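You operate a simulated robot arm through the tools that you are given. There is no shell and no other tool. Be economical: measure what you need, move in short steps, check, and stop when the job is done.

You run a simulated robot arm. Do the job below in one go: nothing can be reset, and whatever is moved stays where it is left.

TASK
Take the tower tray on the top of the island bench and put it away on the tray shelf. Put the yellow cup in the right sink. Open the drawer under the dispenser, take the long oval mould and put it in the inside of the drawer under the dispenser, then shut the dispenser. Press the blue button two times. Fetch the long flat box from the top of the island bench and set it on the rubber mat. Open the middle packing drawer, take the red paper cup from the inside of the middle packing drawer and put it on the white tile on the top of the wall bench, then shut the drawer. Any order will do.
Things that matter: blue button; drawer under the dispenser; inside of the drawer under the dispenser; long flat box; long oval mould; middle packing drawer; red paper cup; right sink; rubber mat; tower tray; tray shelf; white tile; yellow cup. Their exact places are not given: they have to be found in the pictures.

Only the result counts: the job must be done as asked and must still hold three seconds after the hand-in. Knocking over, shifting, dropping, spilling or breaking anything else fails it.

THE ROBOT
A 7-joint arm with a two-finger parallel gripper on a trunk, on a base that drives. Base frame: it is fixed to the floor where the robot stands at the start and does not move with it; the origin is under the middle of the robot, x ahead of it, y to its left, z up; the surface under the hand at the start is at about z = 0.8. Lengths are in m, angles in degrees, forces in N, time in s.
Its first joint turns from -166.0 to 166.0 degrees. Places, roughly: blue button [-1.2, 0.8, 1.1]; drawer under the dispenser [-0.6, 2, 0.8]; inside of the drawer under the dispenser [-0.6, 2.1, 0.7]; long flat box [0.75, -0.25, 0.75]; long oval mould (18x6x3 cm) [0.6, 2.5, 0.5]; middle packing drawer [0.7, -2.1, 0.8]; red paper cup (5x5x3 cm) [0.7, -2.1, 0.7]; right sink [1.1, -3.1, 0.7]; rubber mat (20x32 cm) [-1, -2.48, 0.88]; tower tray [1, 0, 0.75]; tray shelf [1.2, 2.3, 0.5]; white tile (13x13x2 cm) [-0.9, -4.3, 0.8]; yellow cup (6x6x6 cm) [-0.7, -4.5, 0.8]. Payload 3.43 kg.
The tool frame sits at the grasp point between the pads (the TCP): z along the fingers, y along the line on which they close. The tips reach 0.03 m beyond it. The gripper opens to 0.094 m. The fingers are 0.028 m wide and 0.01 m thick; the gripper's body (0.05 by 0.096 m) begins 0.055 m behind the TCP.
Orientation is told as [roll, pitch, yaw] about the base's x, y, z axes, in that order, counted from this pose: with the fingers straight down and closing along the base's y, the tool's x points along the base's -x, its y along +y and its z along -z.

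THE INTERFACE
- The arm moves only by the tool step_arm. Its argument "increments" is a list of rows, each a list of 3 entries, a list of its own where there are three numbers: the shift along the tool's x, y, z in units of 30 mm (1.0 is 30 mm), then the turn, a rotation vector about the tool's x, y, z in units of 5 degrees (1.0 is 5 degrees), then the gripper command, from -1 (fully open) to 1 (shut), values between in proportion. In form: [[[x, y, z], [ax, ay, az], grip], ...]. A call has 1 to 12 rows; each row shifts and turns the commanded pose from where the row before left it, along the tool's axes as they then stand. A call with a number of a shift or a turn outside -1 to 1 is refused whole. A row lasts 0.2 s, in which the tool goes at most 0.05 m and 8.6 degrees; a call with a longer step from one row to the next is refused whole, and so is a gripper value outside its range. A pose out of reach is approached as far as the arm can. The call stops where the force on the tool passes 40 N (or 10 N more than at its start, if that is more) or the arm is blocked; 0.2 s more then pass. Each finger travels about 0.045 m/s and halts on what it meets, pressing with about 34 N; the grip force reading is that of the motor and also rises with nothing between the fingers. The clock runs only during rows and for 0.2 s after the last one: add rows that do not move to give the fingers time. The reply holds the time, the measured pose of the TCP, the force on the tool along the base axes, the opening and the grip force, in the units named above and with some noise, with the torque about the TCP (base axes, N m) and any sound that the robot's microphone picked up.
- Cameras (640 x 400 px; columns grow to the right, rows downward): "scene" is now at [0.4973, 0.1358, 1.2754]; the picture's right is [-0.73, -0.68, 0.00], its down [-0.49, 0.53, -0.69] and it looks along [0.47, -0.51, -0.72] (base axes); focal length 286 px, centre (320, 200). "wrist" rides on the gripper at [0.076, 0.014, -0.102] in the tool frame; the picture's right is [-0.18, 0.98, 0.00], its down [-0.75, -0.14, -0.64] and it looks along [-0.63, -0.12, 0.77] (tool axes); focal length 243 px, centre (320, 200).
- capture(camera): a new picture of that camera. It takes no simulated time.
- slide_trunk(by): slides the trunk up (or, below 0, down) by that many m; the arm and the scene camera ride with it, the base frame stays. It gives what a move gives, with no picture.
- steer(legs): drives the robot by 1 to 6 legs, each [ahead, left, turn to the left] in m, m and degrees, along the robot's own axes; the way and the turn of a leg run together, so that a leg with both is an arc; at most 1.5 m and 180 degrees a leg. The arm and the cameras ride along, it lands a little off, and it stops where it bumps. It gives what a move gives.
- pan_tilt(pan, tilt): turns the head with the scene camera to pan (to the left, within 103 degrees either way) and tilt (down, from -29 to 69), counted from straight ahead of the robot. It gives what a move gives.
- point_at(camera, pixels): for up to 12 pixels [column, row] of the newest picture of that camera ("zoom" is the newest enlarged one), the place [x, y, z] in the base frame of the surface seen there, good to about 0.003 m. It takes no simulated time.
- close_up(camera, box): a new picture of the part [left, top, right, bottom] of that camera's present view, enlarged. It takes no simulated time.
- hand_in(): hands the job in; it is judged then, once.

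Go step by step. Measure first, check grasps and placings, and put right what went wrong. The budget is 145 turns and 172 pictures, counting those below and the enlarged ones. Unless the task says otherwise, let go and move clear before handing in.

The tools are called after "Call:" as name(argument=value, ...) on one line, values as JSON. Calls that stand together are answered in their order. step_arm: Moves the arm, as the interface text tells. Its arguments: {"type":"object","properties":{"increments":{"type":"array"}},"required":["increments"]} The other tools are called the same way: slide_trunk (by) slides the trunk up or down; steer (legs) drives the base; pan_tilt (pan, tilt) turns the head that bears the scene camera; capture (camera) takes a picture; point_at (camera, pixels) gives the place of the surface under pixels of a picture; close_up (camera, box) takes an enlarged picture of a part of a camera's view; hand_in () hands the job in.

At the start:

```text
t: 0.0
position: [0.6537, 0.0349, 1.071]
orientation: [-0.9, 0.6, 0.0]
contact_force: [0.1, 0.7, 0.2]
moment: [-0.01, 0.0, 0.03]
opening: 0.0937
grip_force: 0.1
trunk travel left (down, up): [-0.35, 0.26]
robot x, y, heading: [0.0028, -0.0007, -0.2]
head pan, tilt: [-47.2, 46.5]
```

scene: 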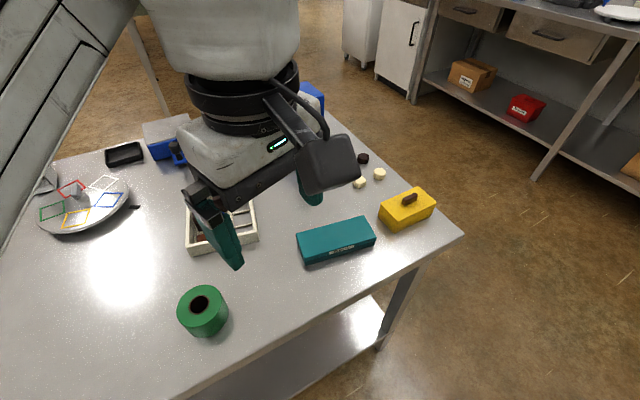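
wrist: 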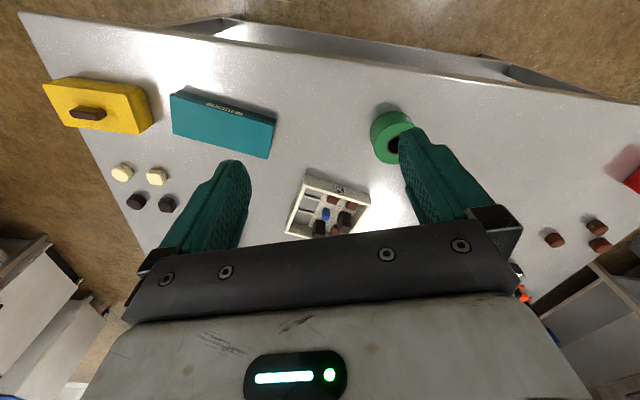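

The island bench is in view: a small cream tray with pieces at (222,230) and a teal flat box at (336,240). I'll look closer at both.

Call:
close_up(camera="scene", box=[140, 140, 460, 340])

Call:
close_up(camera="wrist", box=[160, 80, 480, 280])

Call:
point_at(camera="wrist", pixels=[[302, 176], [370, 200], [290, 232], [172, 96], [275, 118], [268, 156], [174, 134], [220, 105], [345, 218], [320, 228], [338, 186]])

```text
2.00 times, centred on (300, 240) of scene
```

zoom: 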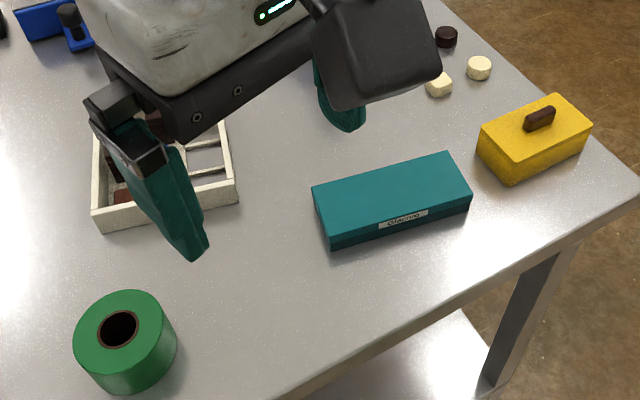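

```text
2.00 times, centred on (320, 180) of wrist
```

zoom: 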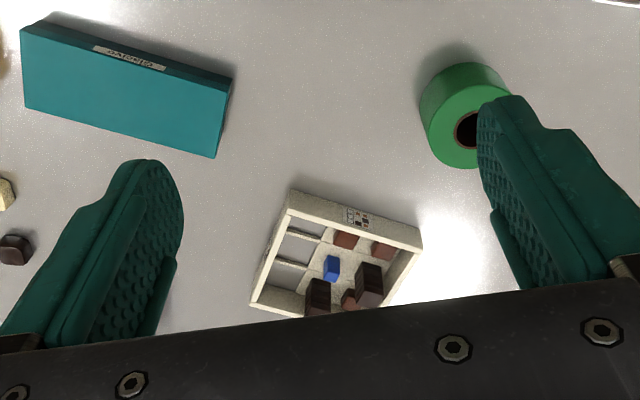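

```text
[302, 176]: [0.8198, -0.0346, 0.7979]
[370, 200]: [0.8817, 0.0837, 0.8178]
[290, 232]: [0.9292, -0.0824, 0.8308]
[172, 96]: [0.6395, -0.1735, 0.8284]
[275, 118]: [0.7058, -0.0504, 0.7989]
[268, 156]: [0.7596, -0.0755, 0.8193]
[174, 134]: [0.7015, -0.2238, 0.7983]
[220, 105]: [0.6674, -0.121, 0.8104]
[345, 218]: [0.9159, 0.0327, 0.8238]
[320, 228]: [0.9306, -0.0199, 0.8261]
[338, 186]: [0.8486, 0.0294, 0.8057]
```

Bench top is about z=0.80; the cream tray holds loose blocks. I'll survey with the head.

Call:
pan_tilt(pan=0, tilt=40)

Call:
capture(camera="scene")

Call:
pan_tilt(pan=70, tilt=20)

Call:
capture(camera="scene")

Call:
pan_tilt(pan=-90, tilt=15)

Call:
capture(camera="scene")

```text
t: 1.1
position: [0.6541, 0.0339, 1.0702]
orientation: [-1.2, 0.7, 0.1]
contact_force: [0.3, 0.2, 0.2]
moment: [0.01, -0.04, 0.0]
opening: 0.0942
grip_force: 0.0
trunk travel left (down, up): [-0.35, 0.26]
robot x, y, heading: [-0.0023, -0.002, 0.2]
head pan, tilt: [0.0, 40.0]
```

```text
167 pictures are left
```

scene: 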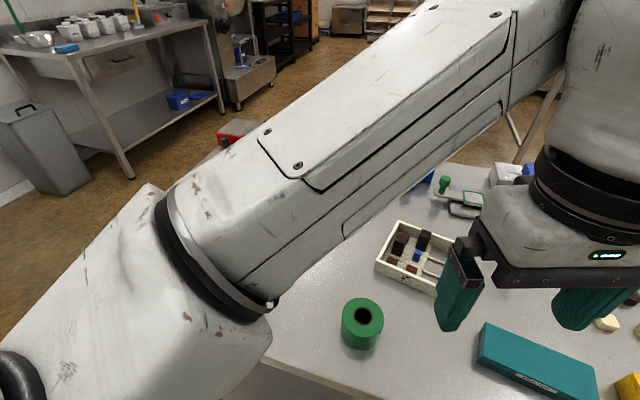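

```text
t: 2.6
position: [0.6534, 0.034, 1.0704]
orientation: [-1.0, 0.6, 0.1]
contact_force: [-0.1, -0.3, -1.0]
moment: [-0.02, 0.03, -0.01]
opening: 0.094
grip_force: 0.0
trunk travel left (down, up): [-0.35, 0.26]
robot x, y, heading: [-0.0048, -0.0045, 0.1]
head pan, tilt: [70.0, 20.0]
```

```text
166 pictures are left
```

scene: 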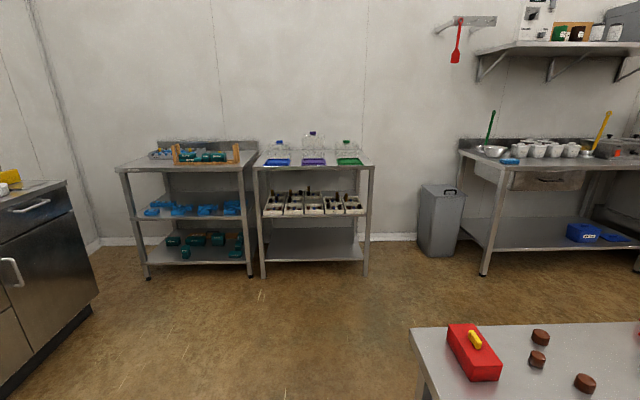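

```text
t: 5.0
position: [0.6529, 0.0336, 1.0694]
orientation: [-1.1, 0.6, -0.1]
contact_force: [-0.2, 0.2, -1.0]
moment: [-0.02, 0.0, 0.01]
opening: 0.0941
grip_force: 0.0
trunk travel left (down, up): [-0.35, 0.26]
robot x, y, heading: [-0.0016, 0.0008, 0.3]
head pan, tilt: [-90.0, 15.0]
```

```text
165 pictures are left
```

scene: 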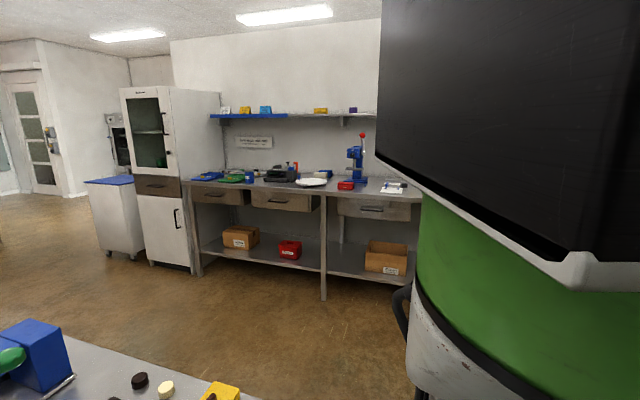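

The left rack holds similar trays on its middle shelf; the packing bench is at right with three drawers. Zoom on the tray rack and mould rack.

Call:
pan_tilt(pan=70, tilt=20)

Call:
close_up(camera="scene", box=[240, 120, 400, 220])

Call:
point_at(camera="zoom", pixels=[[85, 365], [510, 370], [105, 350], [250, 360], [330, 355], [420, 350], [480, 350], [60, 190], [540, 190], [100, 590]])

Call:
close_up(camera="scene", box=[100, 140, 280, 280])

Call:
point_at(camera="zoom", pixels=[[180, 230], [380, 230], [180, 345], [290, 350], [120, 150], [480, 190]])

```text
t: 7.5
position: [0.6535, 0.033, 1.0701]
orientation: [-1.1, 0.7, 0.0]
contact_force: [-0.7, -0.9, 0.4]
moment: [0.03, 0.03, -0.02]
opening: 0.0937
grip_force: 0.1
trunk travel left (down, up): [-0.35, 0.26]
robot x, y, heading: [-0.0014, 0.0022, -0.1]
head pan, tilt: [70.0, 20.0]
```

```text
4.00 times, centred on (320, 170) of scene
```

zoom: 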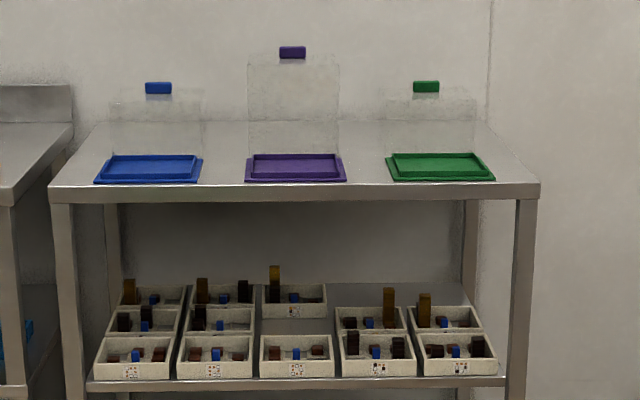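

```text
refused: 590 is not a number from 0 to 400
```

```text
2.86 times, centred on (190, 210) of scene
```

zoom: 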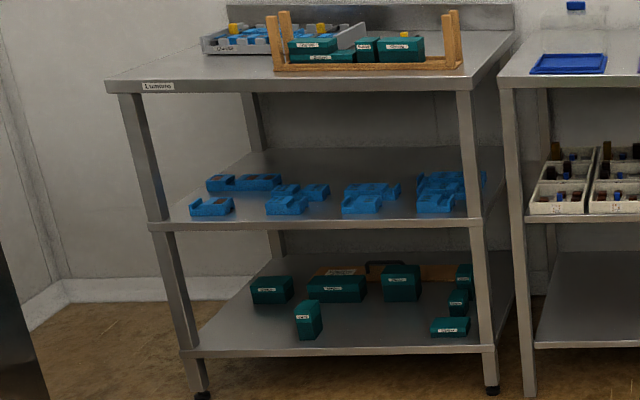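

```text
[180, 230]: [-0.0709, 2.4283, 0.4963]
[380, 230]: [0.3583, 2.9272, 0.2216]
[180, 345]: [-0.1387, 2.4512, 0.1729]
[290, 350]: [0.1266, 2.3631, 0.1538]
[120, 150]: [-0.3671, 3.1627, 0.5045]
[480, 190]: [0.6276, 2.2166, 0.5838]
```

The tray shelf (z≈0.5) has a grid of trays with gaps. Get shelf points and look at the tray from the head at pan -10.

Call:
close_up(camera="scene", box=[240, 170, 400, 270])

Call:
point_at(camera="zoom", pixels=[[100, 165], [490, 170], [296, 160], [295, 172], [295, 120], [240, 180], [400, 88], [450, 90], [380, 162], [490, 190], [55, 30]])

Call:
pan_tilt(pan=-5, tilt=45)

Call:
close_up(camera="scene", box=[280, 120, 520, 270])

```text
4.00 times, centred on (320, 220) of scene
```

zoom: 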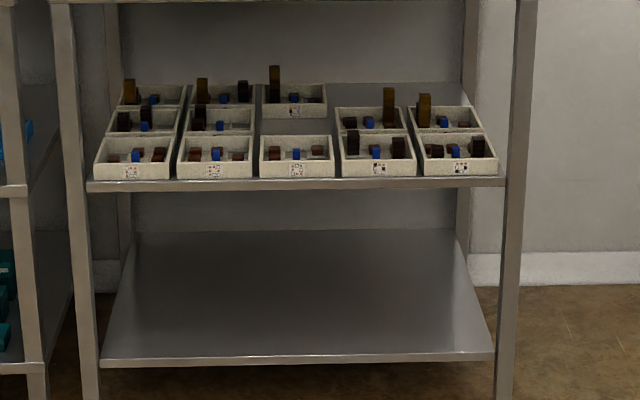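

```text
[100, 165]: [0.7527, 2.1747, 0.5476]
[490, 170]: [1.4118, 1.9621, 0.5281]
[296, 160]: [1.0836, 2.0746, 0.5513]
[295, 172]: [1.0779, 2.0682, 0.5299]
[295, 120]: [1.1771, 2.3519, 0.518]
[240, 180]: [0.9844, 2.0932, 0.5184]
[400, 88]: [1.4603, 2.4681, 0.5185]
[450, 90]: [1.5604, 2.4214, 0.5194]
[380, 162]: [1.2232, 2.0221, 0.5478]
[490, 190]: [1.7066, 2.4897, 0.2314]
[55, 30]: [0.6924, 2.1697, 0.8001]
```

```text
t: 8.9
position: [0.6542, 0.0336, 1.0706]
orientation: [-1.1, 0.6, 0.0]
contact_force: [-0.2, 0.0, -0.3]
moment: [0.01, 0.01, 0.02]
opening: 0.0939
grip_force: 0.1
trunk travel left (down, up): [-0.35, 0.26]
robot x, y, heading: [-0.0002, 0.0011, -0.0]
head pan, tilt: [-5.0, 45.0]
```

```text
2.67 times, centred on (400, 195) of scene
```

zoom: 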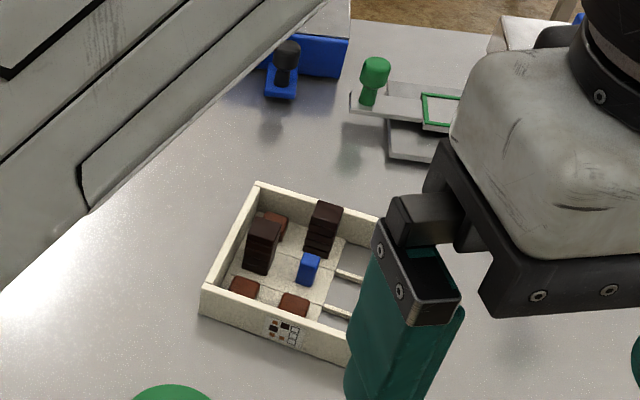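

The tray has a label wall facing the robot, towers inside and empty cells at its right side. I'll move the hand forward to look at it from above.

Call:
step_arm(increments=[[[-1, 0, 0], [0, 0, 0], -1], [[-1, 0, 0], [0, 0, 0], -1], [[-1, 0, 0], [0, 0, 0], -1], [[-1, 0, 0], [0, 0, 0], -1], [[0, 0, 0], [0, 0, 0], -1]])

Call:
close_up(camera="wrist", box=[200, 40, 440, 190])

Call:
close_up(camera="wrist", box=[0, 0, 640, 400])

```text
t: 10.2
position: [0.7749, 0.0341, 1.0685]
orientation: [-1.1, 0.7, -0.1]
contact_force: [-0.2, 1.4, 0.6]
moment: [0.01, 0.03, -0.04]
opening: 0.0942
grip_force: 0.1
trunk travel left (down, up): [-0.35, 0.26]
robot x, y, heading: [0.002, 0.001, -0.1]
head pan, tilt: [-5.0, 45.0]
```

```text
2.67 times, centred on (320, 115) of wrist
```

zoom: 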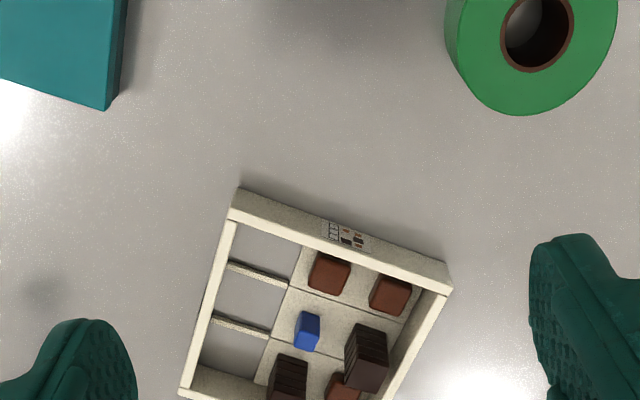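

```text
1.00 times, centred on (320, 200) of wrist (not enlarged: the box is as wide or as high as the picture)
```

zoom: 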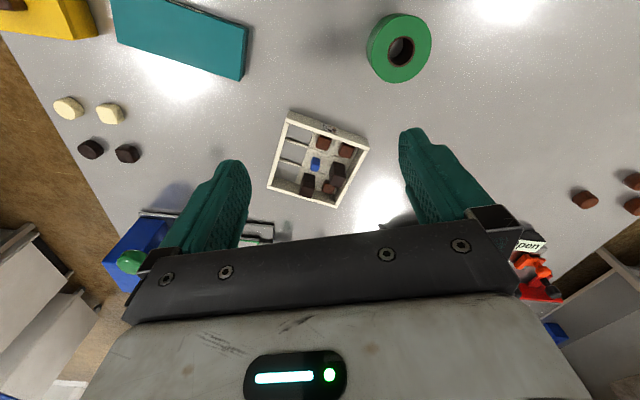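

The left third has empty windows with low cross-bars, beside the left wall. Measure the tray geometry.

Call:
close_up(camera="wrist", box=[250, 95, 390, 215])

Call:
point_at(camera="zoom", pixels=[[186, 75], [175, 62], [540, 165], [525, 200], [80, 310], [400, 370], [175, 150], [220, 145], [165, 210], [140, 280], [150, 170], [265, 235]])

```text
3.33 times, centred on (320, 155) of wrist
```

zoom: 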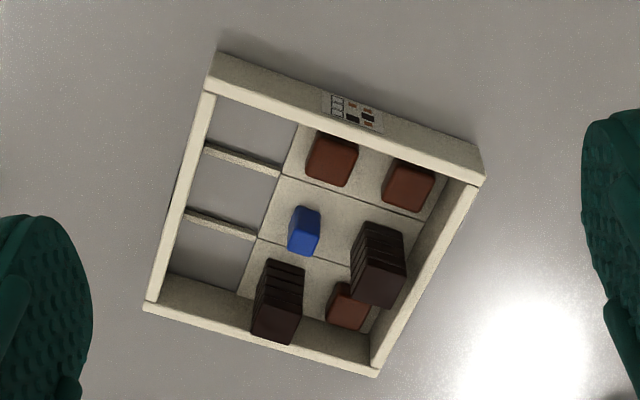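

```text
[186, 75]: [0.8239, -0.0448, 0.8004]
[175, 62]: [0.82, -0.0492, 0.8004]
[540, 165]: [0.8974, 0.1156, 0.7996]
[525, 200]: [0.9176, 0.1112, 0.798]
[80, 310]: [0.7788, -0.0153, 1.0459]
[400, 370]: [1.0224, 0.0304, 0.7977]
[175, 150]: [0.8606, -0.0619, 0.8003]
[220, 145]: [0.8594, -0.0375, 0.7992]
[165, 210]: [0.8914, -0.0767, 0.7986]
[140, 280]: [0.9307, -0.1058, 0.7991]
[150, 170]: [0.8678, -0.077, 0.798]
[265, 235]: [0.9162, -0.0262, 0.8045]
```

Get wall-top corners more precisely.

Call:
point_at(camera="zoom", pixels=[[209, 84], [482, 184], [148, 306], [374, 373], [190, 160], [195, 165], [240, 160], [230, 225], [330, 200], [375, 240], [280, 265], [345, 140]])

Call:
close_up(camera="wrist", box=[255, 105, 325, 195])

Call:
capture(camera="scene")

```text
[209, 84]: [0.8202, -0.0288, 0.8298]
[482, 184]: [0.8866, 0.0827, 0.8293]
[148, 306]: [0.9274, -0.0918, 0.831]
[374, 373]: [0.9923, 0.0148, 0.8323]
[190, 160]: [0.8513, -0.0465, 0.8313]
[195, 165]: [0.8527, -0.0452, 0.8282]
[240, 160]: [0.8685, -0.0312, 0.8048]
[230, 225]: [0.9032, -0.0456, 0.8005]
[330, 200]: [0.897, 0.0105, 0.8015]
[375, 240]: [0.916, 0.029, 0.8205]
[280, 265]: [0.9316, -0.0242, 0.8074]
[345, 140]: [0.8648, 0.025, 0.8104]
```

```text
4.44 times, centred on (290, 150) of wrist
```

zoom: 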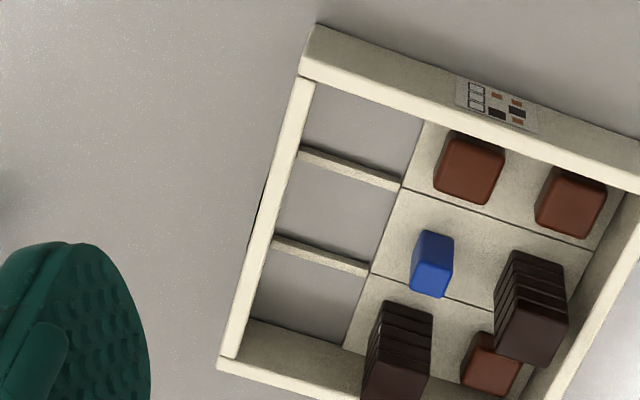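

```text
156 pictures are left
```

scene: 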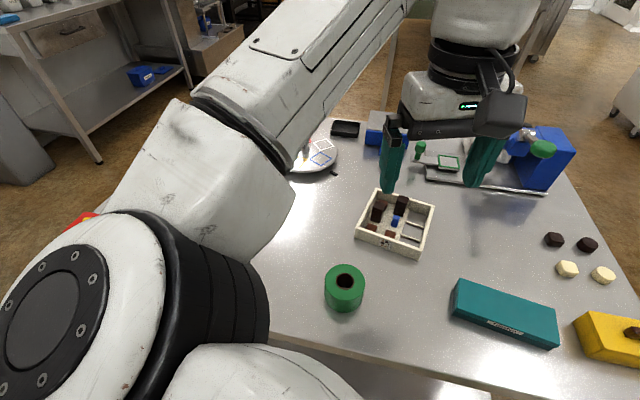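

Tray: 0.130×0.124 m, walls 30 mm high, right side wall free on both faces. Before grasping I'll study the shelf: retract the arm and drive left, facing the racks.

Call:
step_arm(increments=[[[1, 0, 0], [0, 0, 0], -1], [[1, 0, 0], [0, 0, 0], -1], [[1, 0, 0], [0, 0, 0], -1], [[1, 0, 0], [0, 0, 0], -1], [[1, 0, 0], [0, 0, 0], -1], [[1, 0, 0], [0, 0, 0], -1], [[1, 0, 0], [0, 0, 0], -1], [[1, 0, 0], [0, 0, 0], -1], [[1, 0, 0], [0, 0, 0], -1], [[1, 0, 0], [0, 0, 0], -1]])

Call:
steer(legs=[[0, 1.0, 0], [0, 0, 72]])

Call:
pan_tilt(pan=-30, tilt=30)

Call:
capture(camera="scene")

```text
t: 12.3
position: [0.5045, 0.0258, 1.0653]
orientation: [-5.0, 2.4, -1.5]
contact_force: [-0.1, 0.2, 0.1]
moment: [-0.01, 0.0, 0.03]
opening: 0.0938
grip_force: 0.0
out of reach, approached as far as the arm can: row 9, 10
trunk travel left (down, up): [-0.35, 0.26]
robot x, y, heading: [0.0018, 0.0024, -0.1]
head pan, tilt: [-5.0, 45.0]
```

```text
t: 20.7
position: [0.1282, 1.4902, 1.0679]
orientation: [-5.1, 1.9, 72.3]
contact_force: [0.2, 0.1, -0.2]
moment: [-0.02, 0.02, 0.03]
opening: 0.0939
grip_force: 0.1
trunk travel left (down, up): [-0.35, 0.26]
robot x, y, heading: [0.004, 1.0025, 72.4]
head pan, tilt: [-5.0, 45.0]
```

```text
t: 21.6
position: [0.1272, 1.4894, 1.0666]
orientation: [-5.3, 2.0, 72.4]
contact_force: [-0.3, 0.0, 1.4]
moment: [-0.01, 0.0, 0.0]
opening: 0.0938
grip_force: 0.1
trunk travel left (down, up): [-0.35, 0.26]
robot x, y, heading: [0.0032, 0.998, 72.1]
head pan, tilt: [-30.0, 30.0]
```

```text
155 pictures are left
```

scene: 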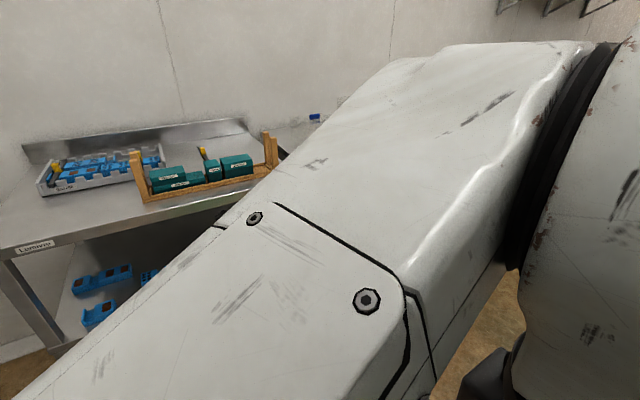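

The arm blocks the right-hand view. I'll stand parallel to the racks (heading about -18) so they lie to my left, and lower the trunk.

Call:
steer(legs=[[0, 0, -90], [0, 0.4, 0]])

Call:
slide_trunk(by=-0.2)

Call:
pan_tilt(pan=80, tilt=28)

Call:
capture(camera="scene")

```text
t: 27.9
position: [0.6147, 1.2514, 1.0677]
orientation: [-5.3, 2.0, -18.2]
contact_force: [0.2, 0.6, 0.6]
moment: [0.03, 0.0, -0.02]
opening: 0.094
grip_force: 0.0
trunk travel left (down, up): [-0.35, 0.26]
robot x, y, heading: [0.1243, 1.3823, -18.1]
head pan, tilt: [-30.0, 30.0]
```

```text
t: 30.1
position: [0.6145, 1.2504, 0.867]
orientation: [-5.3, 2.0, -18.1]
contact_force: [-0.6, -0.4, 0.1]
moment: [0.02, 0.0, 0.01]
opening: 0.0939
grip_force: 0.0
trunk travel left (down, up): [-0.15, 0.46]
robot x, y, heading: [0.1264, 1.3819, -17.8]
head pan, tilt: [-30.0, 30.0]
```

```text
t: 31.9
position: [0.6146, 1.2515, 0.8673]
orientation: [-5.3, 1.9, -18.2]
contact_force: [0.2, -0.6, 0.1]
moment: [0.02, 0.04, 0.03]
opening: 0.094
grip_force: 0.1
trunk travel left (down, up): [-0.15, 0.46]
robot x, y, heading: [0.1251, 1.3805, -18.4]
head pan, tilt: [80.0, 28.0]
```

```text
154 pictures are left
```

scene: 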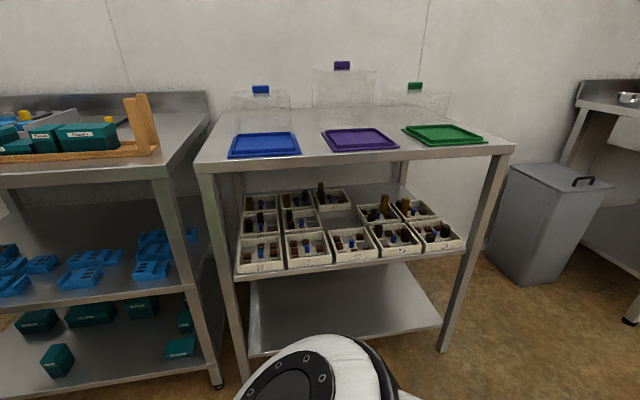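

Good view of both racks. Zoom into the tray shelf and the mould shelf.

Call:
close_up(camera="scene", box=[225, 175, 475, 285])

Call:
point_at(camera="zoom", pixels=[[190, 153], [260, 140], [336, 133], [400, 120], [268, 172], [372, 160], [230, 75], [307, 83], [230, 95], [318, 95], [280, 110], [410, 70]])

Call:
close_up(camera="scene", box=[0, 200, 200, 310])

```text
2.56 times, centred on (350, 230) of scene
```

zoom: 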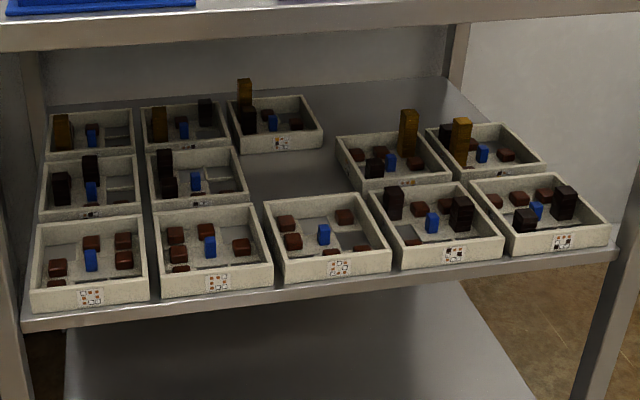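

```text
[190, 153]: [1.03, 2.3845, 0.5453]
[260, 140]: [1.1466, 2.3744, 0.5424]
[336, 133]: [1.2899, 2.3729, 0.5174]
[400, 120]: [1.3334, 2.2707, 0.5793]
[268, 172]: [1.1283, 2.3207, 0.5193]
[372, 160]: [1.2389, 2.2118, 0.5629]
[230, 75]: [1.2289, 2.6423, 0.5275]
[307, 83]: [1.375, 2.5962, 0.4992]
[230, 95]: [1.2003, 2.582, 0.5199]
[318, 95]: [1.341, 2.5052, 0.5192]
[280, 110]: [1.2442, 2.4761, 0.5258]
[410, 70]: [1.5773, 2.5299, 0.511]
```

```text
3.20 times, centred on (100, 255) of scene
```

zoom: 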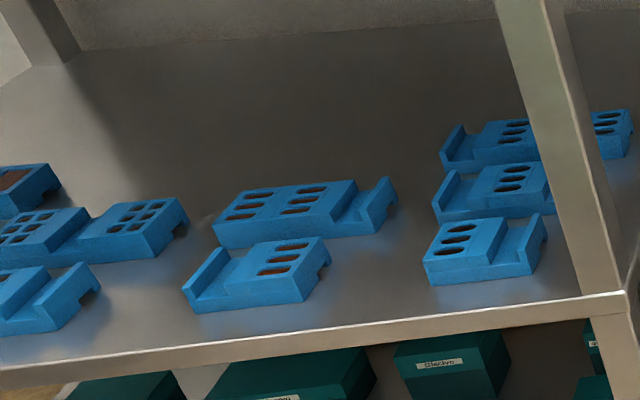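

Query precise corners of the slot and the positions of the moulds.

Call:
point_at(camera="zoom", pixels=[[270, 205], [340, 190], [250, 275], [310, 255], [470, 235], [500, 180], [500, 135], [612, 125], [40, 225], [150, 215], [20, 185], [600, 340]])

Call:
close_up(camera="scene", box=[280, 180, 420, 280])

```text
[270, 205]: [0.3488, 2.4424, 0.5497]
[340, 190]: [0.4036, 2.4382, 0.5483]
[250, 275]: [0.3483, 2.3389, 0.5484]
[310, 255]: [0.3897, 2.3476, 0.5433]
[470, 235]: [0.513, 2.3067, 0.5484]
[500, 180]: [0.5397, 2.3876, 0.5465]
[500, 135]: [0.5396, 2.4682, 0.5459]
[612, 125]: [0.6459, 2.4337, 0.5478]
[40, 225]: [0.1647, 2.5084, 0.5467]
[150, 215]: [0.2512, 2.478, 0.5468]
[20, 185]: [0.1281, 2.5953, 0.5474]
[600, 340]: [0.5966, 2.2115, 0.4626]
```

```text
4.00 times, centred on (350, 230) of scene
```

zoom: 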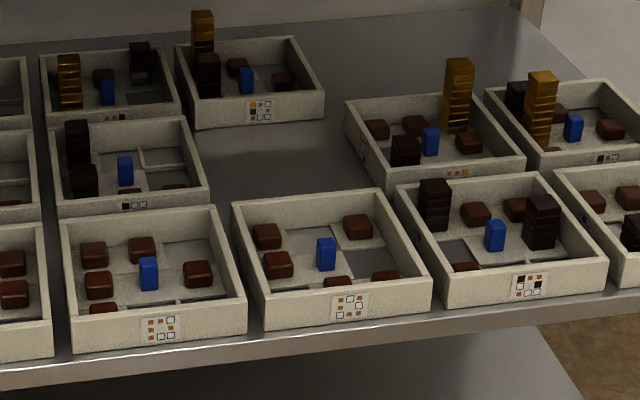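

Measure slot boundaries around the empty middle place.

Call:
point_at(camera="zoom", pixels=[[206, 186], [186, 119], [234, 204], [378, 191], [347, 102], [378, 170], [192, 122], [322, 95], [398, 186], [404, 112], [250, 170], [340, 150]])

Call:
point_at(camera="zoom", pixels=[[205, 20], [435, 185], [540, 200], [458, 65], [75, 125], [207, 60], [243, 246], [225, 210]])

```text
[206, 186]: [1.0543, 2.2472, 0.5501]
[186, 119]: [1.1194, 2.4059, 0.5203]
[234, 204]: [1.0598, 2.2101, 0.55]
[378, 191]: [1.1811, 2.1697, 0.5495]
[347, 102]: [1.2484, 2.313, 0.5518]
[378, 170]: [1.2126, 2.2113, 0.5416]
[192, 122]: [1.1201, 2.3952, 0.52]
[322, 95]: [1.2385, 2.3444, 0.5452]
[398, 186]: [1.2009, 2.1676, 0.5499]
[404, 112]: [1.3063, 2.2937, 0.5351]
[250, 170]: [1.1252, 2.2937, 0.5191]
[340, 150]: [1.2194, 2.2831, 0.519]
```

```text
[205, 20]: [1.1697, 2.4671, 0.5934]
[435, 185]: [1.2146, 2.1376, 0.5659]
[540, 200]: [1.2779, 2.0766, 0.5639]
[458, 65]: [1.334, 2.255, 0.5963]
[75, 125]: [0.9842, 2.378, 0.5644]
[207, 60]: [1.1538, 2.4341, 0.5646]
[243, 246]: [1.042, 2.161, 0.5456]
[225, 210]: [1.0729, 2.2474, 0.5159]
```

The slot is about 16×18 cm, comfortably larger than the tray. The target mould seems to be the rear-right long blue one at about (0.59,2.45); I'll back up 0.3 m for a clear look past the post.

Call:
steer(legs=[[-0.32, 0, 0]])

Call:
pan_tilt(pan=92, tilt=30)

Call:
close_up(camera="scene", box=[180, 150, 420, 300])

Call:
capture(camera="scene")

```text
t: 34.1
position: [0.3117, 1.3512, 0.8673]
orientation: [-5.3, 1.9, -18.0]
contact_force: [0.8, 0.0, 0.0]
moment: [0.03, -0.01, 0.04]
opening: 0.0938
grip_force: 0.1
trunk travel left (down, up): [-0.15, 0.46]
robot x, y, heading: [-0.1772, 1.4825, -18.0]
head pan, tilt: [80.0, 28.0]
```

```text
t: 34.8
position: [0.311, 1.3505, 0.8662]
orientation: [-5.5, 1.9, -18.0]
contact_force: [0.0, 0.5, 0.0]
moment: [0.01, -0.03, -0.01]
opening: 0.0941
grip_force: 0.1
trunk travel left (down, up): [-0.15, 0.46]
robot x, y, heading: [-0.1771, 1.4783, -18.3]
head pan, tilt: [92.0, 30.0]
```

```text
2.67 times, centred on (300, 225) of scene
```

zoom: 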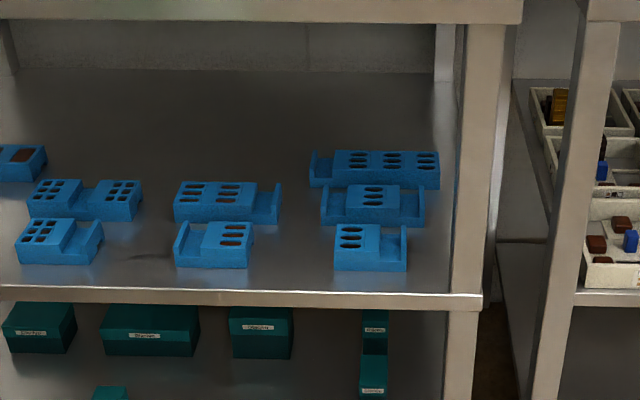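

```text
149 pictures are left
```

scene: 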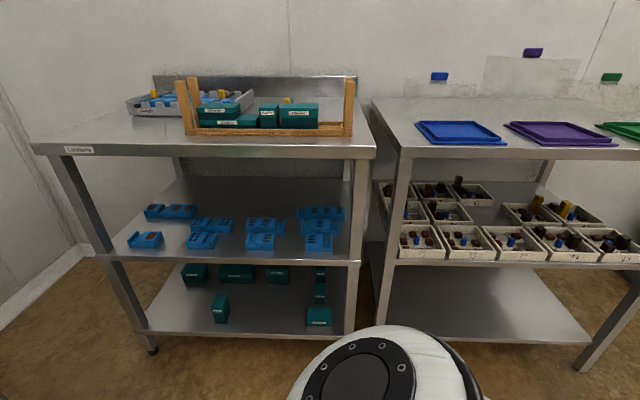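

The rear-right mould with 3×3 ovals is the longest. Zoom and measure it.

Call:
close_up(camera="scene", box=[290, 195, 354, 245])

Call:
point_at(camera="zoom", pixels=[[85, 125], [70, 128], [120, 140], [150, 140], [165, 110], [160, 190], [545, 118], [550, 180], [350, 155], [82, 160], [120, 170], [350, 105]])

```text
8.00 times, centred on (322, 220) of scene
```

zoom: 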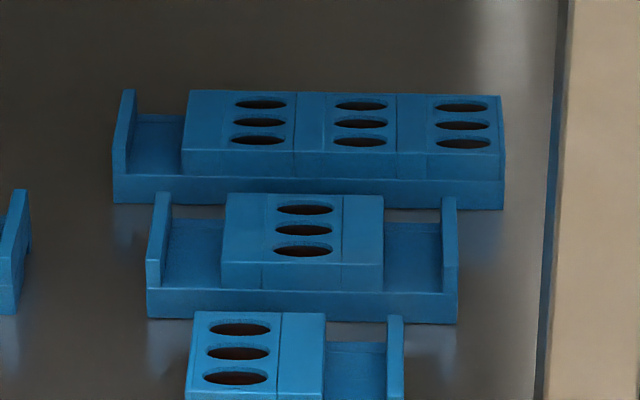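

```text
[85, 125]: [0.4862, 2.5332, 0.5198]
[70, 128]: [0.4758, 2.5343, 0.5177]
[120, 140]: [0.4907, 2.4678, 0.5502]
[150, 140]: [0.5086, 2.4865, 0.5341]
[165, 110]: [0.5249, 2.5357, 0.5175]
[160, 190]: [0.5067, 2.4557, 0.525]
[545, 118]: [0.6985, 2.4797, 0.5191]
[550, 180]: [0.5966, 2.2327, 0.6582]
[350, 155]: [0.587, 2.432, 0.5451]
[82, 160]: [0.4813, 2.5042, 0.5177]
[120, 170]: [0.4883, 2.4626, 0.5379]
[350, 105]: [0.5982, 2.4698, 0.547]
```

The long mould's left end has an upright thin tab with a trough—good for pinching. Next find the dispenser drawer and button: back away and turn left.

Call:
steer(legs=[[0, -0.6, 0], [0, 0, 125]])

Call:
pan_tilt(pan=15, tilt=25)

Call:
capture(camera="scene")

Call:
pan_tilt(pan=80, tilt=15)

Call:
capture(camera="scene")

```text
t: 41.8
position: [-0.2139, 1.3907, 0.8669]
orientation: [-5.6, 2.0, 69.5]
contact_force: [-0.2, 0.6, 0.0]
moment: [-0.02, -0.04, -0.05]
opening: 0.0942
grip_force: 0.0
trunk travel left (down, up): [-0.15, 0.46]
robot x, y, heading: [-0.3563, 0.9054, 70.8]
head pan, tilt: [92.0, 30.0]
stopped in leg 2: the robot was blocked; the commanded pose is now the measured one
```

```text
t: 43.3
position: [-0.2132, 1.3905, 0.8672]
orientation: [-5.5, 2.1, 69.6]
contact_force: [0.0, -0.4, 0.3]
moment: [-0.04, 0.0, 0.0]
opening: 0.094
grip_force: 0.1
trunk travel left (down, up): [-0.15, 0.46]
robot x, y, heading: [-0.36, 0.9076, 71.0]
head pan, tilt: [15.0, 25.0]
```

```text
147 pictures are left
```

scene: 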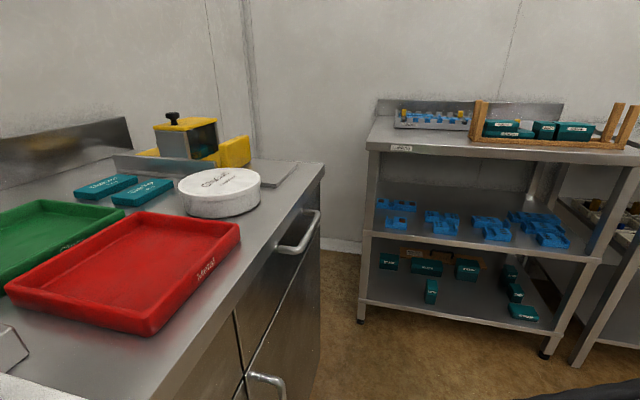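

```text
t: 44.6
position: [-0.214, 1.3891, 0.867]
orientation: [-5.6, 2.0, 69.4]
contact_force: [-0.5, 0.4, -0.8]
moment: [0.02, 0.0, 0.0]
opening: 0.0941
grip_force: 0.1
trunk travel left (down, up): [-0.15, 0.46]
robot x, y, heading: [-0.3625, 0.9077, 70.6]
head pan, tilt: [80.0, 15.0]
```

```text
146 pictures are left
```

scene: 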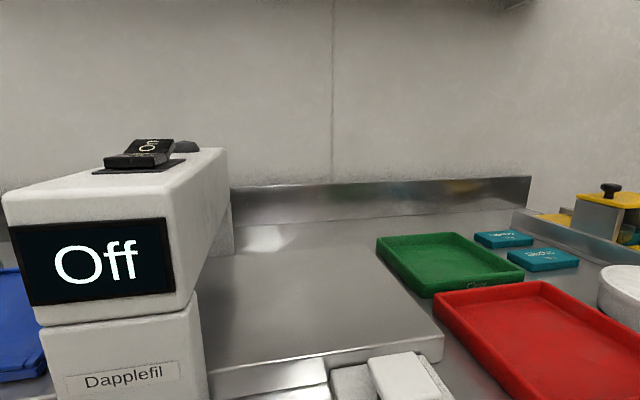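

The robot brushed the west bench; I'll back off east a bit and look again at the bench and machine.

Call:
steer(legs=[[0, -0.35, 0]])

Call:
slide_trunk(by=0.25)

Call:
pan_tilt(pan=95, tilt=20)

Call:
capture(camera="scene")

Call:
pan_tilt(pan=35, tilt=25)

Call:
capture(camera="scene")

```text
t: 46.9
position: [0.1143, 1.277, 0.8662]
orientation: [-5.7, 2.1, 69.6]
contact_force: [0.1, -0.1, 0.5]
moment: [0.0, -0.01, 0.02]
opening: 0.0941
grip_force: 0.0
trunk travel left (down, up): [-0.15, 0.46]
robot x, y, heading: [-0.0287, 0.7963, 71.1]
head pan, tilt: [80.0, 15.0]
```

```text
t: 49.5
position: [0.1143, 1.2769, 1.117]
orientation: [-5.8, 2.1, 69.7]
contact_force: [-0.1, -0.7, 0.3]
moment: [0.01, -0.03, -0.01]
opening: 0.094
grip_force: 0.0
trunk travel left (down, up): [-0.4, 0.21]
robot x, y, heading: [-0.0271, 0.7961, 70.9]
head pan, tilt: [80.0, 15.0]
```

```text
t: 50.3
position: [0.1148, 1.2776, 1.1163]
orientation: [-5.7, 2.1, 69.7]
contact_force: [-0.5, -0.7, 0.5]
moment: [-0.01, 0.01, -0.01]
opening: 0.0941
grip_force: 0.1
trunk travel left (down, up): [-0.4, 0.21]
robot x, y, heading: [-0.027, 0.7963, 70.6]
head pan, tilt: [95.0, 20.0]
```

```text
145 pictures are left
```

scene: 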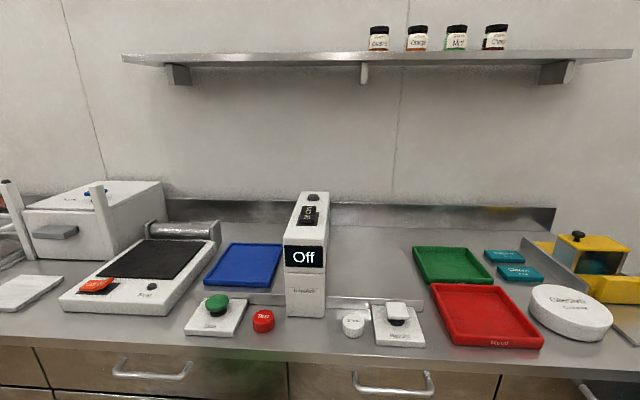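

```text
t: 51.6
position: [0.1147, 1.2766, 1.1162]
orientation: [-5.8, 2.1, 69.7]
contact_force: [-0.4, -1.1, -0.8]
moment: [-0.02, 0.03, 0.0]
opening: 0.0939
grip_force: 0.0
trunk travel left (down, up): [-0.4, 0.21]
robot x, y, heading: [-0.0276, 0.7934, 70.8]
head pan, tilt: [35.0, 25.0]
```

```text
144 pictures are left
```

scene: 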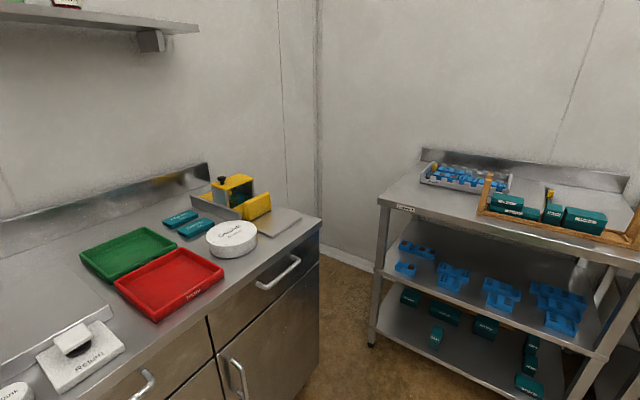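

Candidates for the blue button: the white box at (97,190) has a blue spot. Look left and zoom.

Call:
pan_tilt(pan=103, tilt=15)

Call:
close_up(camera="scene", box=[0, 130, 340, 330])

Call:
point_at(camera="zoom", pixels=[[230, 175], [340, 310], [150, 200], [60, 150], [520, 200]])

```text
t: 53.0
position: [0.1147, 1.2767, 1.1158]
orientation: [-5.6, 2.1, 69.7]
contact_force: [-0.1, 0.4, 0.1]
moment: [-0.01, -0.01, 0.01]
opening: 0.0939
grip_force: 0.1
trunk travel left (down, up): [-0.4, 0.21]
robot x, y, heading: [-0.0285, 0.7929, 70.8]
head pan, tilt: [103.0, 15.0]
```

```text
1.88 times, centred on (170, 230) of scene
```

zoom: 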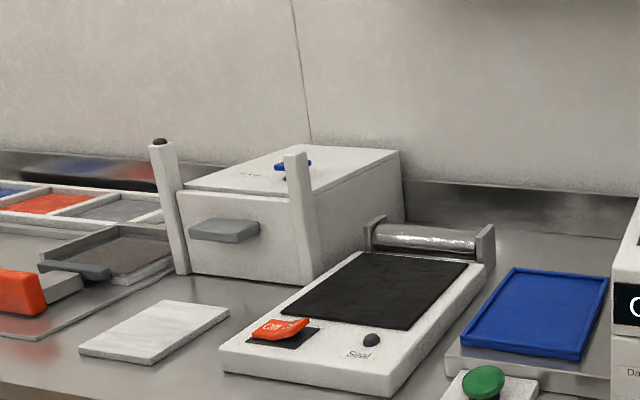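

```text
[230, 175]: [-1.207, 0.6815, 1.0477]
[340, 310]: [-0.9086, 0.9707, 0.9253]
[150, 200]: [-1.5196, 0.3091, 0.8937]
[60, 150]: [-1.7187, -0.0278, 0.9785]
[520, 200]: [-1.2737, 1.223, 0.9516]
```

The blue button sits on top of the white box near (-1.22,0.75), partly behind a post. Turn to face the west bench.

Call:
steer(legs=[[0, 0, 109]])

Call:
pan_tilt(pan=0, tilt=25)

Call:
capture(camera="scene")

Call:
pan_tilt(pan=25, tilt=25)

Call:
capture(camera="scene")

```text
t: 58.0
position: [-0.5301, 0.7615, 1.1166]
orientation: [-5.8, 2.1, 179.5]
contact_force: [0.5, 0.3, -0.7]
moment: [0.02, 0.01, -0.02]
opening: 0.094
grip_force: 0.1
trunk travel left (down, up): [-0.4, 0.21]
robot x, y, heading: [-0.0284, 0.7929, -179.4]
head pan, tilt: [103.0, 15.0]
```

```text
t: 59.8
position: [-0.5302, 0.76, 1.1171]
orientation: [-5.6, 2.1, 179.6]
contact_force: [-0.2, -0.1, -0.9]
moment: [-0.01, 0.01, 0.02]
opening: 0.094
grip_force: 0.1
trunk travel left (down, up): [-0.4, 0.21]
robot x, y, heading: [-0.0287, 0.7927, -179.2]
head pan, tilt: [0.0, 25.0]
```

```text
142 pictures are left
```

scene: 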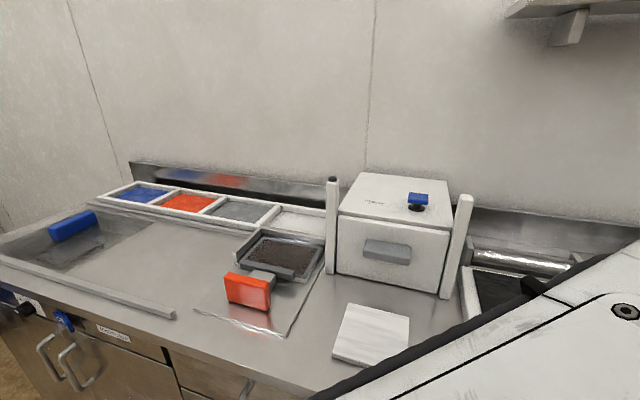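

```text
t: 60.6
position: [-0.5307, 0.7605, 1.1154]
orientation: [-5.7, 2.1, 179.6]
contact_force: [-1.0, -0.5, 0.5]
moment: [-0.03, -0.02, 0.0]
opening: 0.0937
grip_force: 0.0
trunk travel left (down, up): [-0.4, 0.21]
robot x, y, heading: [-0.0258, 0.7865, -179.3]
head pan, tilt: [25.0, 25.0]
```

```text
141 pictures are left
```

scene: 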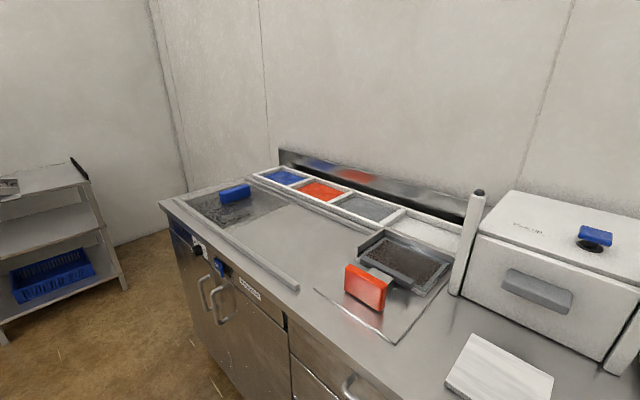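

The blue button is clear at (595,236). Measure it.

Call:
close_up(camera="scene", box=[540, 200, 640, 270])

Call:
point_at(camera="zoom", pixels=[[355, 195], [310, 185], [430, 215], [350, 220], [350, 250], [200, 200]])

Call:
point_at(camera="scene", pixels=[[500, 195], [478, 195], [630, 335], [540, 290], [350, 395]])

```text
5.71 times, centred on (590, 235) of scene
```

zoom: 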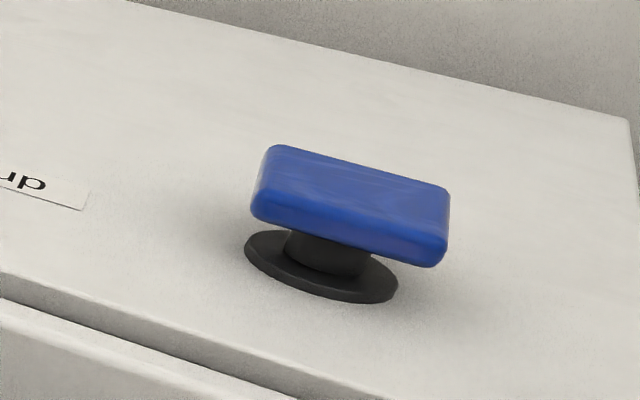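

```text
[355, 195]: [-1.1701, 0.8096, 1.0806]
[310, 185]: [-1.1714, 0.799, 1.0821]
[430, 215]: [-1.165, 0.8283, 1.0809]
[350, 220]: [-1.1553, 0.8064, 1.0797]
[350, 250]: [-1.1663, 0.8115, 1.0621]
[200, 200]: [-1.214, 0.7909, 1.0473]
```

```text
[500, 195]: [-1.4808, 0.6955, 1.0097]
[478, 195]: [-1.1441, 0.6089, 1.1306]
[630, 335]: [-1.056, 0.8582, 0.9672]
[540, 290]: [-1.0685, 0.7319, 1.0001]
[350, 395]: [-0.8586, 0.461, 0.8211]
```

Button top is at (-1.168,0.811,1.081). Drive 0.25 m nearer.

Call:
steer(legs=[[0.25, 0, 0]])

Call:
step_arm(increments=[[[-1, -0.5, -1], [0, 0, 0], 1], [[-1, -0.5, 0], [0, 0, 0], 1], [[-1, -0.5, 0], [0, 0, 0], 1], [[-1, 0, 0], [0, 0, 0], 1]])

```text
t: 62.5
position: [-0.7837, 0.7567, 1.1152]
orientation: [-5.6, 2.0, 179.6]
contact_force: [-0.3, -1.2, -0.2]
moment: [0.0, 0.03, -0.01]
opening: 0.0939
grip_force: 0.0
trunk travel left (down, up): [-0.4, 0.21]
robot x, y, heading: [-0.2821, 0.7877, -179.2]
head pan, tilt: [25.0, 25.0]
```

```text
t: 63.5
position: [-0.9035, 0.7959, 1.1413]
orientation: [-7.2, 3.2, -179.5]
contact_force: [0.1, -0.3, 0.2]
moment: [0.02, 0.0, -0.02]
opening: 0.0054
grip_force: 0.1
trunk travel left (down, up): [-0.4, 0.21]
robot x, y, heading: [-0.2777, 0.7865, -179.3]
head pan, tilt: [25.0, 25.0]
```

Level the tool and move over the button.

Call:
step_arm(increments=[[[-1, 0, 0], [0.8, 0.35, 0], 1], [[-1, 0, 0], [0.64, 0.3, 0], 1], [[-1, 0, 0], [0, 0, 0], 1], [[-1, 0, 0], [0, 0, 0], 1], [[-1, 0, 0], [0, 0, 0], 1], [[-1, 0, 0], [0, 0, 0], 1], [[-1, -0.3, 0], [0, 0, 0], 1], [[-1, -0.3, 0], [0, 0, 0], 1], [[-0.8, 0, 0], [0, 0, 0], 1]])

Call:
capture(camera="wrist")

```text
t: 65.5
position: [-1.1679, 0.82, 1.1275]
orientation: [-12.9, 5.4, 179.0]
contact_force: [0.0, 0.0, -0.5]
moment: [0.01, -0.01, 0.06]
opening: 0.0
grip_force: 33.0
trunk travel left (down, up): [-0.4, 0.21]
robot x, y, heading: [-0.2789, 0.792, -179.3]
head pan, tilt: [25.0, 25.0]
```

```text
139 pictures are left
```

wrist: 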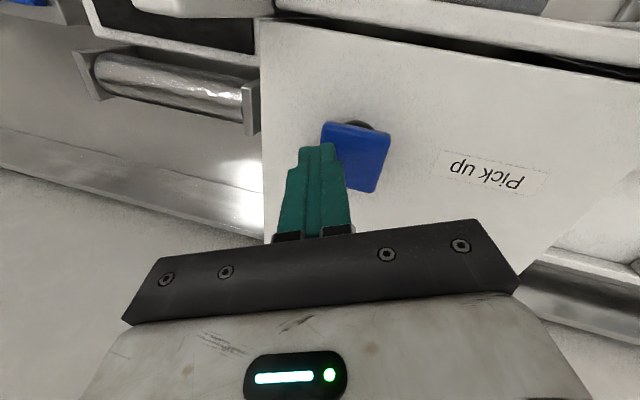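

I turned the wrong way (roll is -tool x). Correct: rotate −12.9° about tool x and −5.4° about tool y.

Call:
step_arm(increments=[[[0, 0, -0.3], [-0.9, -0.36, 0], 1], [[0, 0, 0], [-0.9, -0.36, 0], 1], [[0, 0, 0], [-0.78, -0.36, 0], 1], [[0, 0, 0], [0, 0, 0], 1]])

Call:
capture(camera="wrist")

```text
t: 66.5
position: [-1.1678, 0.8191, 1.1366]
orientation: [0.2, 0.0, 179.7]
contact_force: [0.1, -0.3, 0.4]
moment: [-0.01, 0.0, -0.01]
opening: 0.0002
grip_force: 32.9
trunk travel left (down, up): [-0.4, 0.21]
robot x, y, heading: [-0.2815, 0.7903, -179.1]
head pan, tilt: [25.0, 25.0]
```

```text
138 pictures are left
```

wrist: 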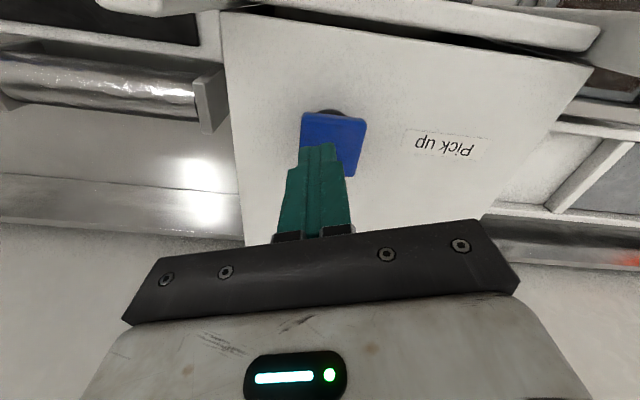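

Now descend and press once, watching for a click.

Call:
step_arm(increments=[[[0, 0.27, 0.4], [0, 0, 0], 1], [[0, 0, 0.35], [0, 0, 0], 1], [[0, 0, 0.1], [0, 0, 0], 1], [[0, 0, 0.1], [0, 0, 0], 1], [[0, 0, 0.1], [0, 0, 0], 1], [[0, 0, 0.1], [0, 0, 0], 1]])

```text
t: 67.9
position: [-1.169, 0.8118, 1.1038]
orientation: [0.0, -0.1, 179.7]
contact_force: [-0.7, 0.4, 3.4]
moment: [-0.01, -0.05, 0.02]
opening: 0.0
grip_force: 33.2
trunk travel left (down, up): [-0.4, 0.21]
robot x, y, heading: [-0.2801, 0.7892, -179.3]
head pan, tilt: [25.0, 25.0]
heard: click
```

One click heard. Rise fully, then press the second time.

Call:
step_arm(increments=[[[0, 0, -0.7], [0, 0, 0], 1], [[0, 0, -0.3], [0, 0, 0], 1], [[0, 0, 0], [0, 0, 0], 1], [[0, 0, 0], [0, 0, 0], 1]])

Call:
step_arm(increments=[[[0, 0, 0.35], [0, 0, 0], 1], [[0, 0, 0.25], [0, 0, 0], 1], [[0, 0, 0.1], [0, 0, 0], 1], [[0, 0, 0.1], [0, 0, 0], 1], [[0, 0, 0.1], [0, 0, 0], 1], [[0, 0, 0.1], [0, 0, 0], 1]])

Call:
step_arm(increments=[[[0, 0, -1], [0, 0, 0], 1], [[0, 0, -1], [0, 0, 0], 1], [[0, 0, -1], [0, 0, 0], 1]])

```text
t: 68.9
position: [-1.1688, 0.8092, 1.1331]
orientation: [0.0, 0.0, 179.6]
contact_force: [0.1, 1.0, 0.3]
moment: [-0.02, -0.03, 0.02]
opening: 0.0
grip_force: 33.3
trunk travel left (down, up): [-0.4, 0.21]
robot x, y, heading: [-0.2762, 0.7866, -179.3]
head pan, tilt: [25.0, 25.0]
```

```text
t: 70.3
position: [-1.1682, 0.8101, 1.1018]
orientation: [0.0, -0.1, 179.8]
contact_force: [-0.6, -1.3, 4.0]
moment: [-0.03, -0.02, 0.01]
opening: 0.0
grip_force: 32.6
trunk travel left (down, up): [-0.4, 0.21]
robot x, y, heading: [-0.2791, 0.788, -179.2]
head pan, tilt: [25.0, 25.0]
heard: click
```

```text
t: 71.1
position: [-1.1684, 0.8108, 1.1918]
orientation: [0.0, 0.0, 179.7]
contact_force: [-0.3, 0.7, 0.6]
moment: [-0.01, -0.03, -0.01]
opening: 0.0
grip_force: 32.8
trunk travel left (down, up): [-0.4, 0.21]
robot x, y, heading: [-0.2798, 0.7927, -179.1]
head pan, tilt: [25.0, 25.0]
```

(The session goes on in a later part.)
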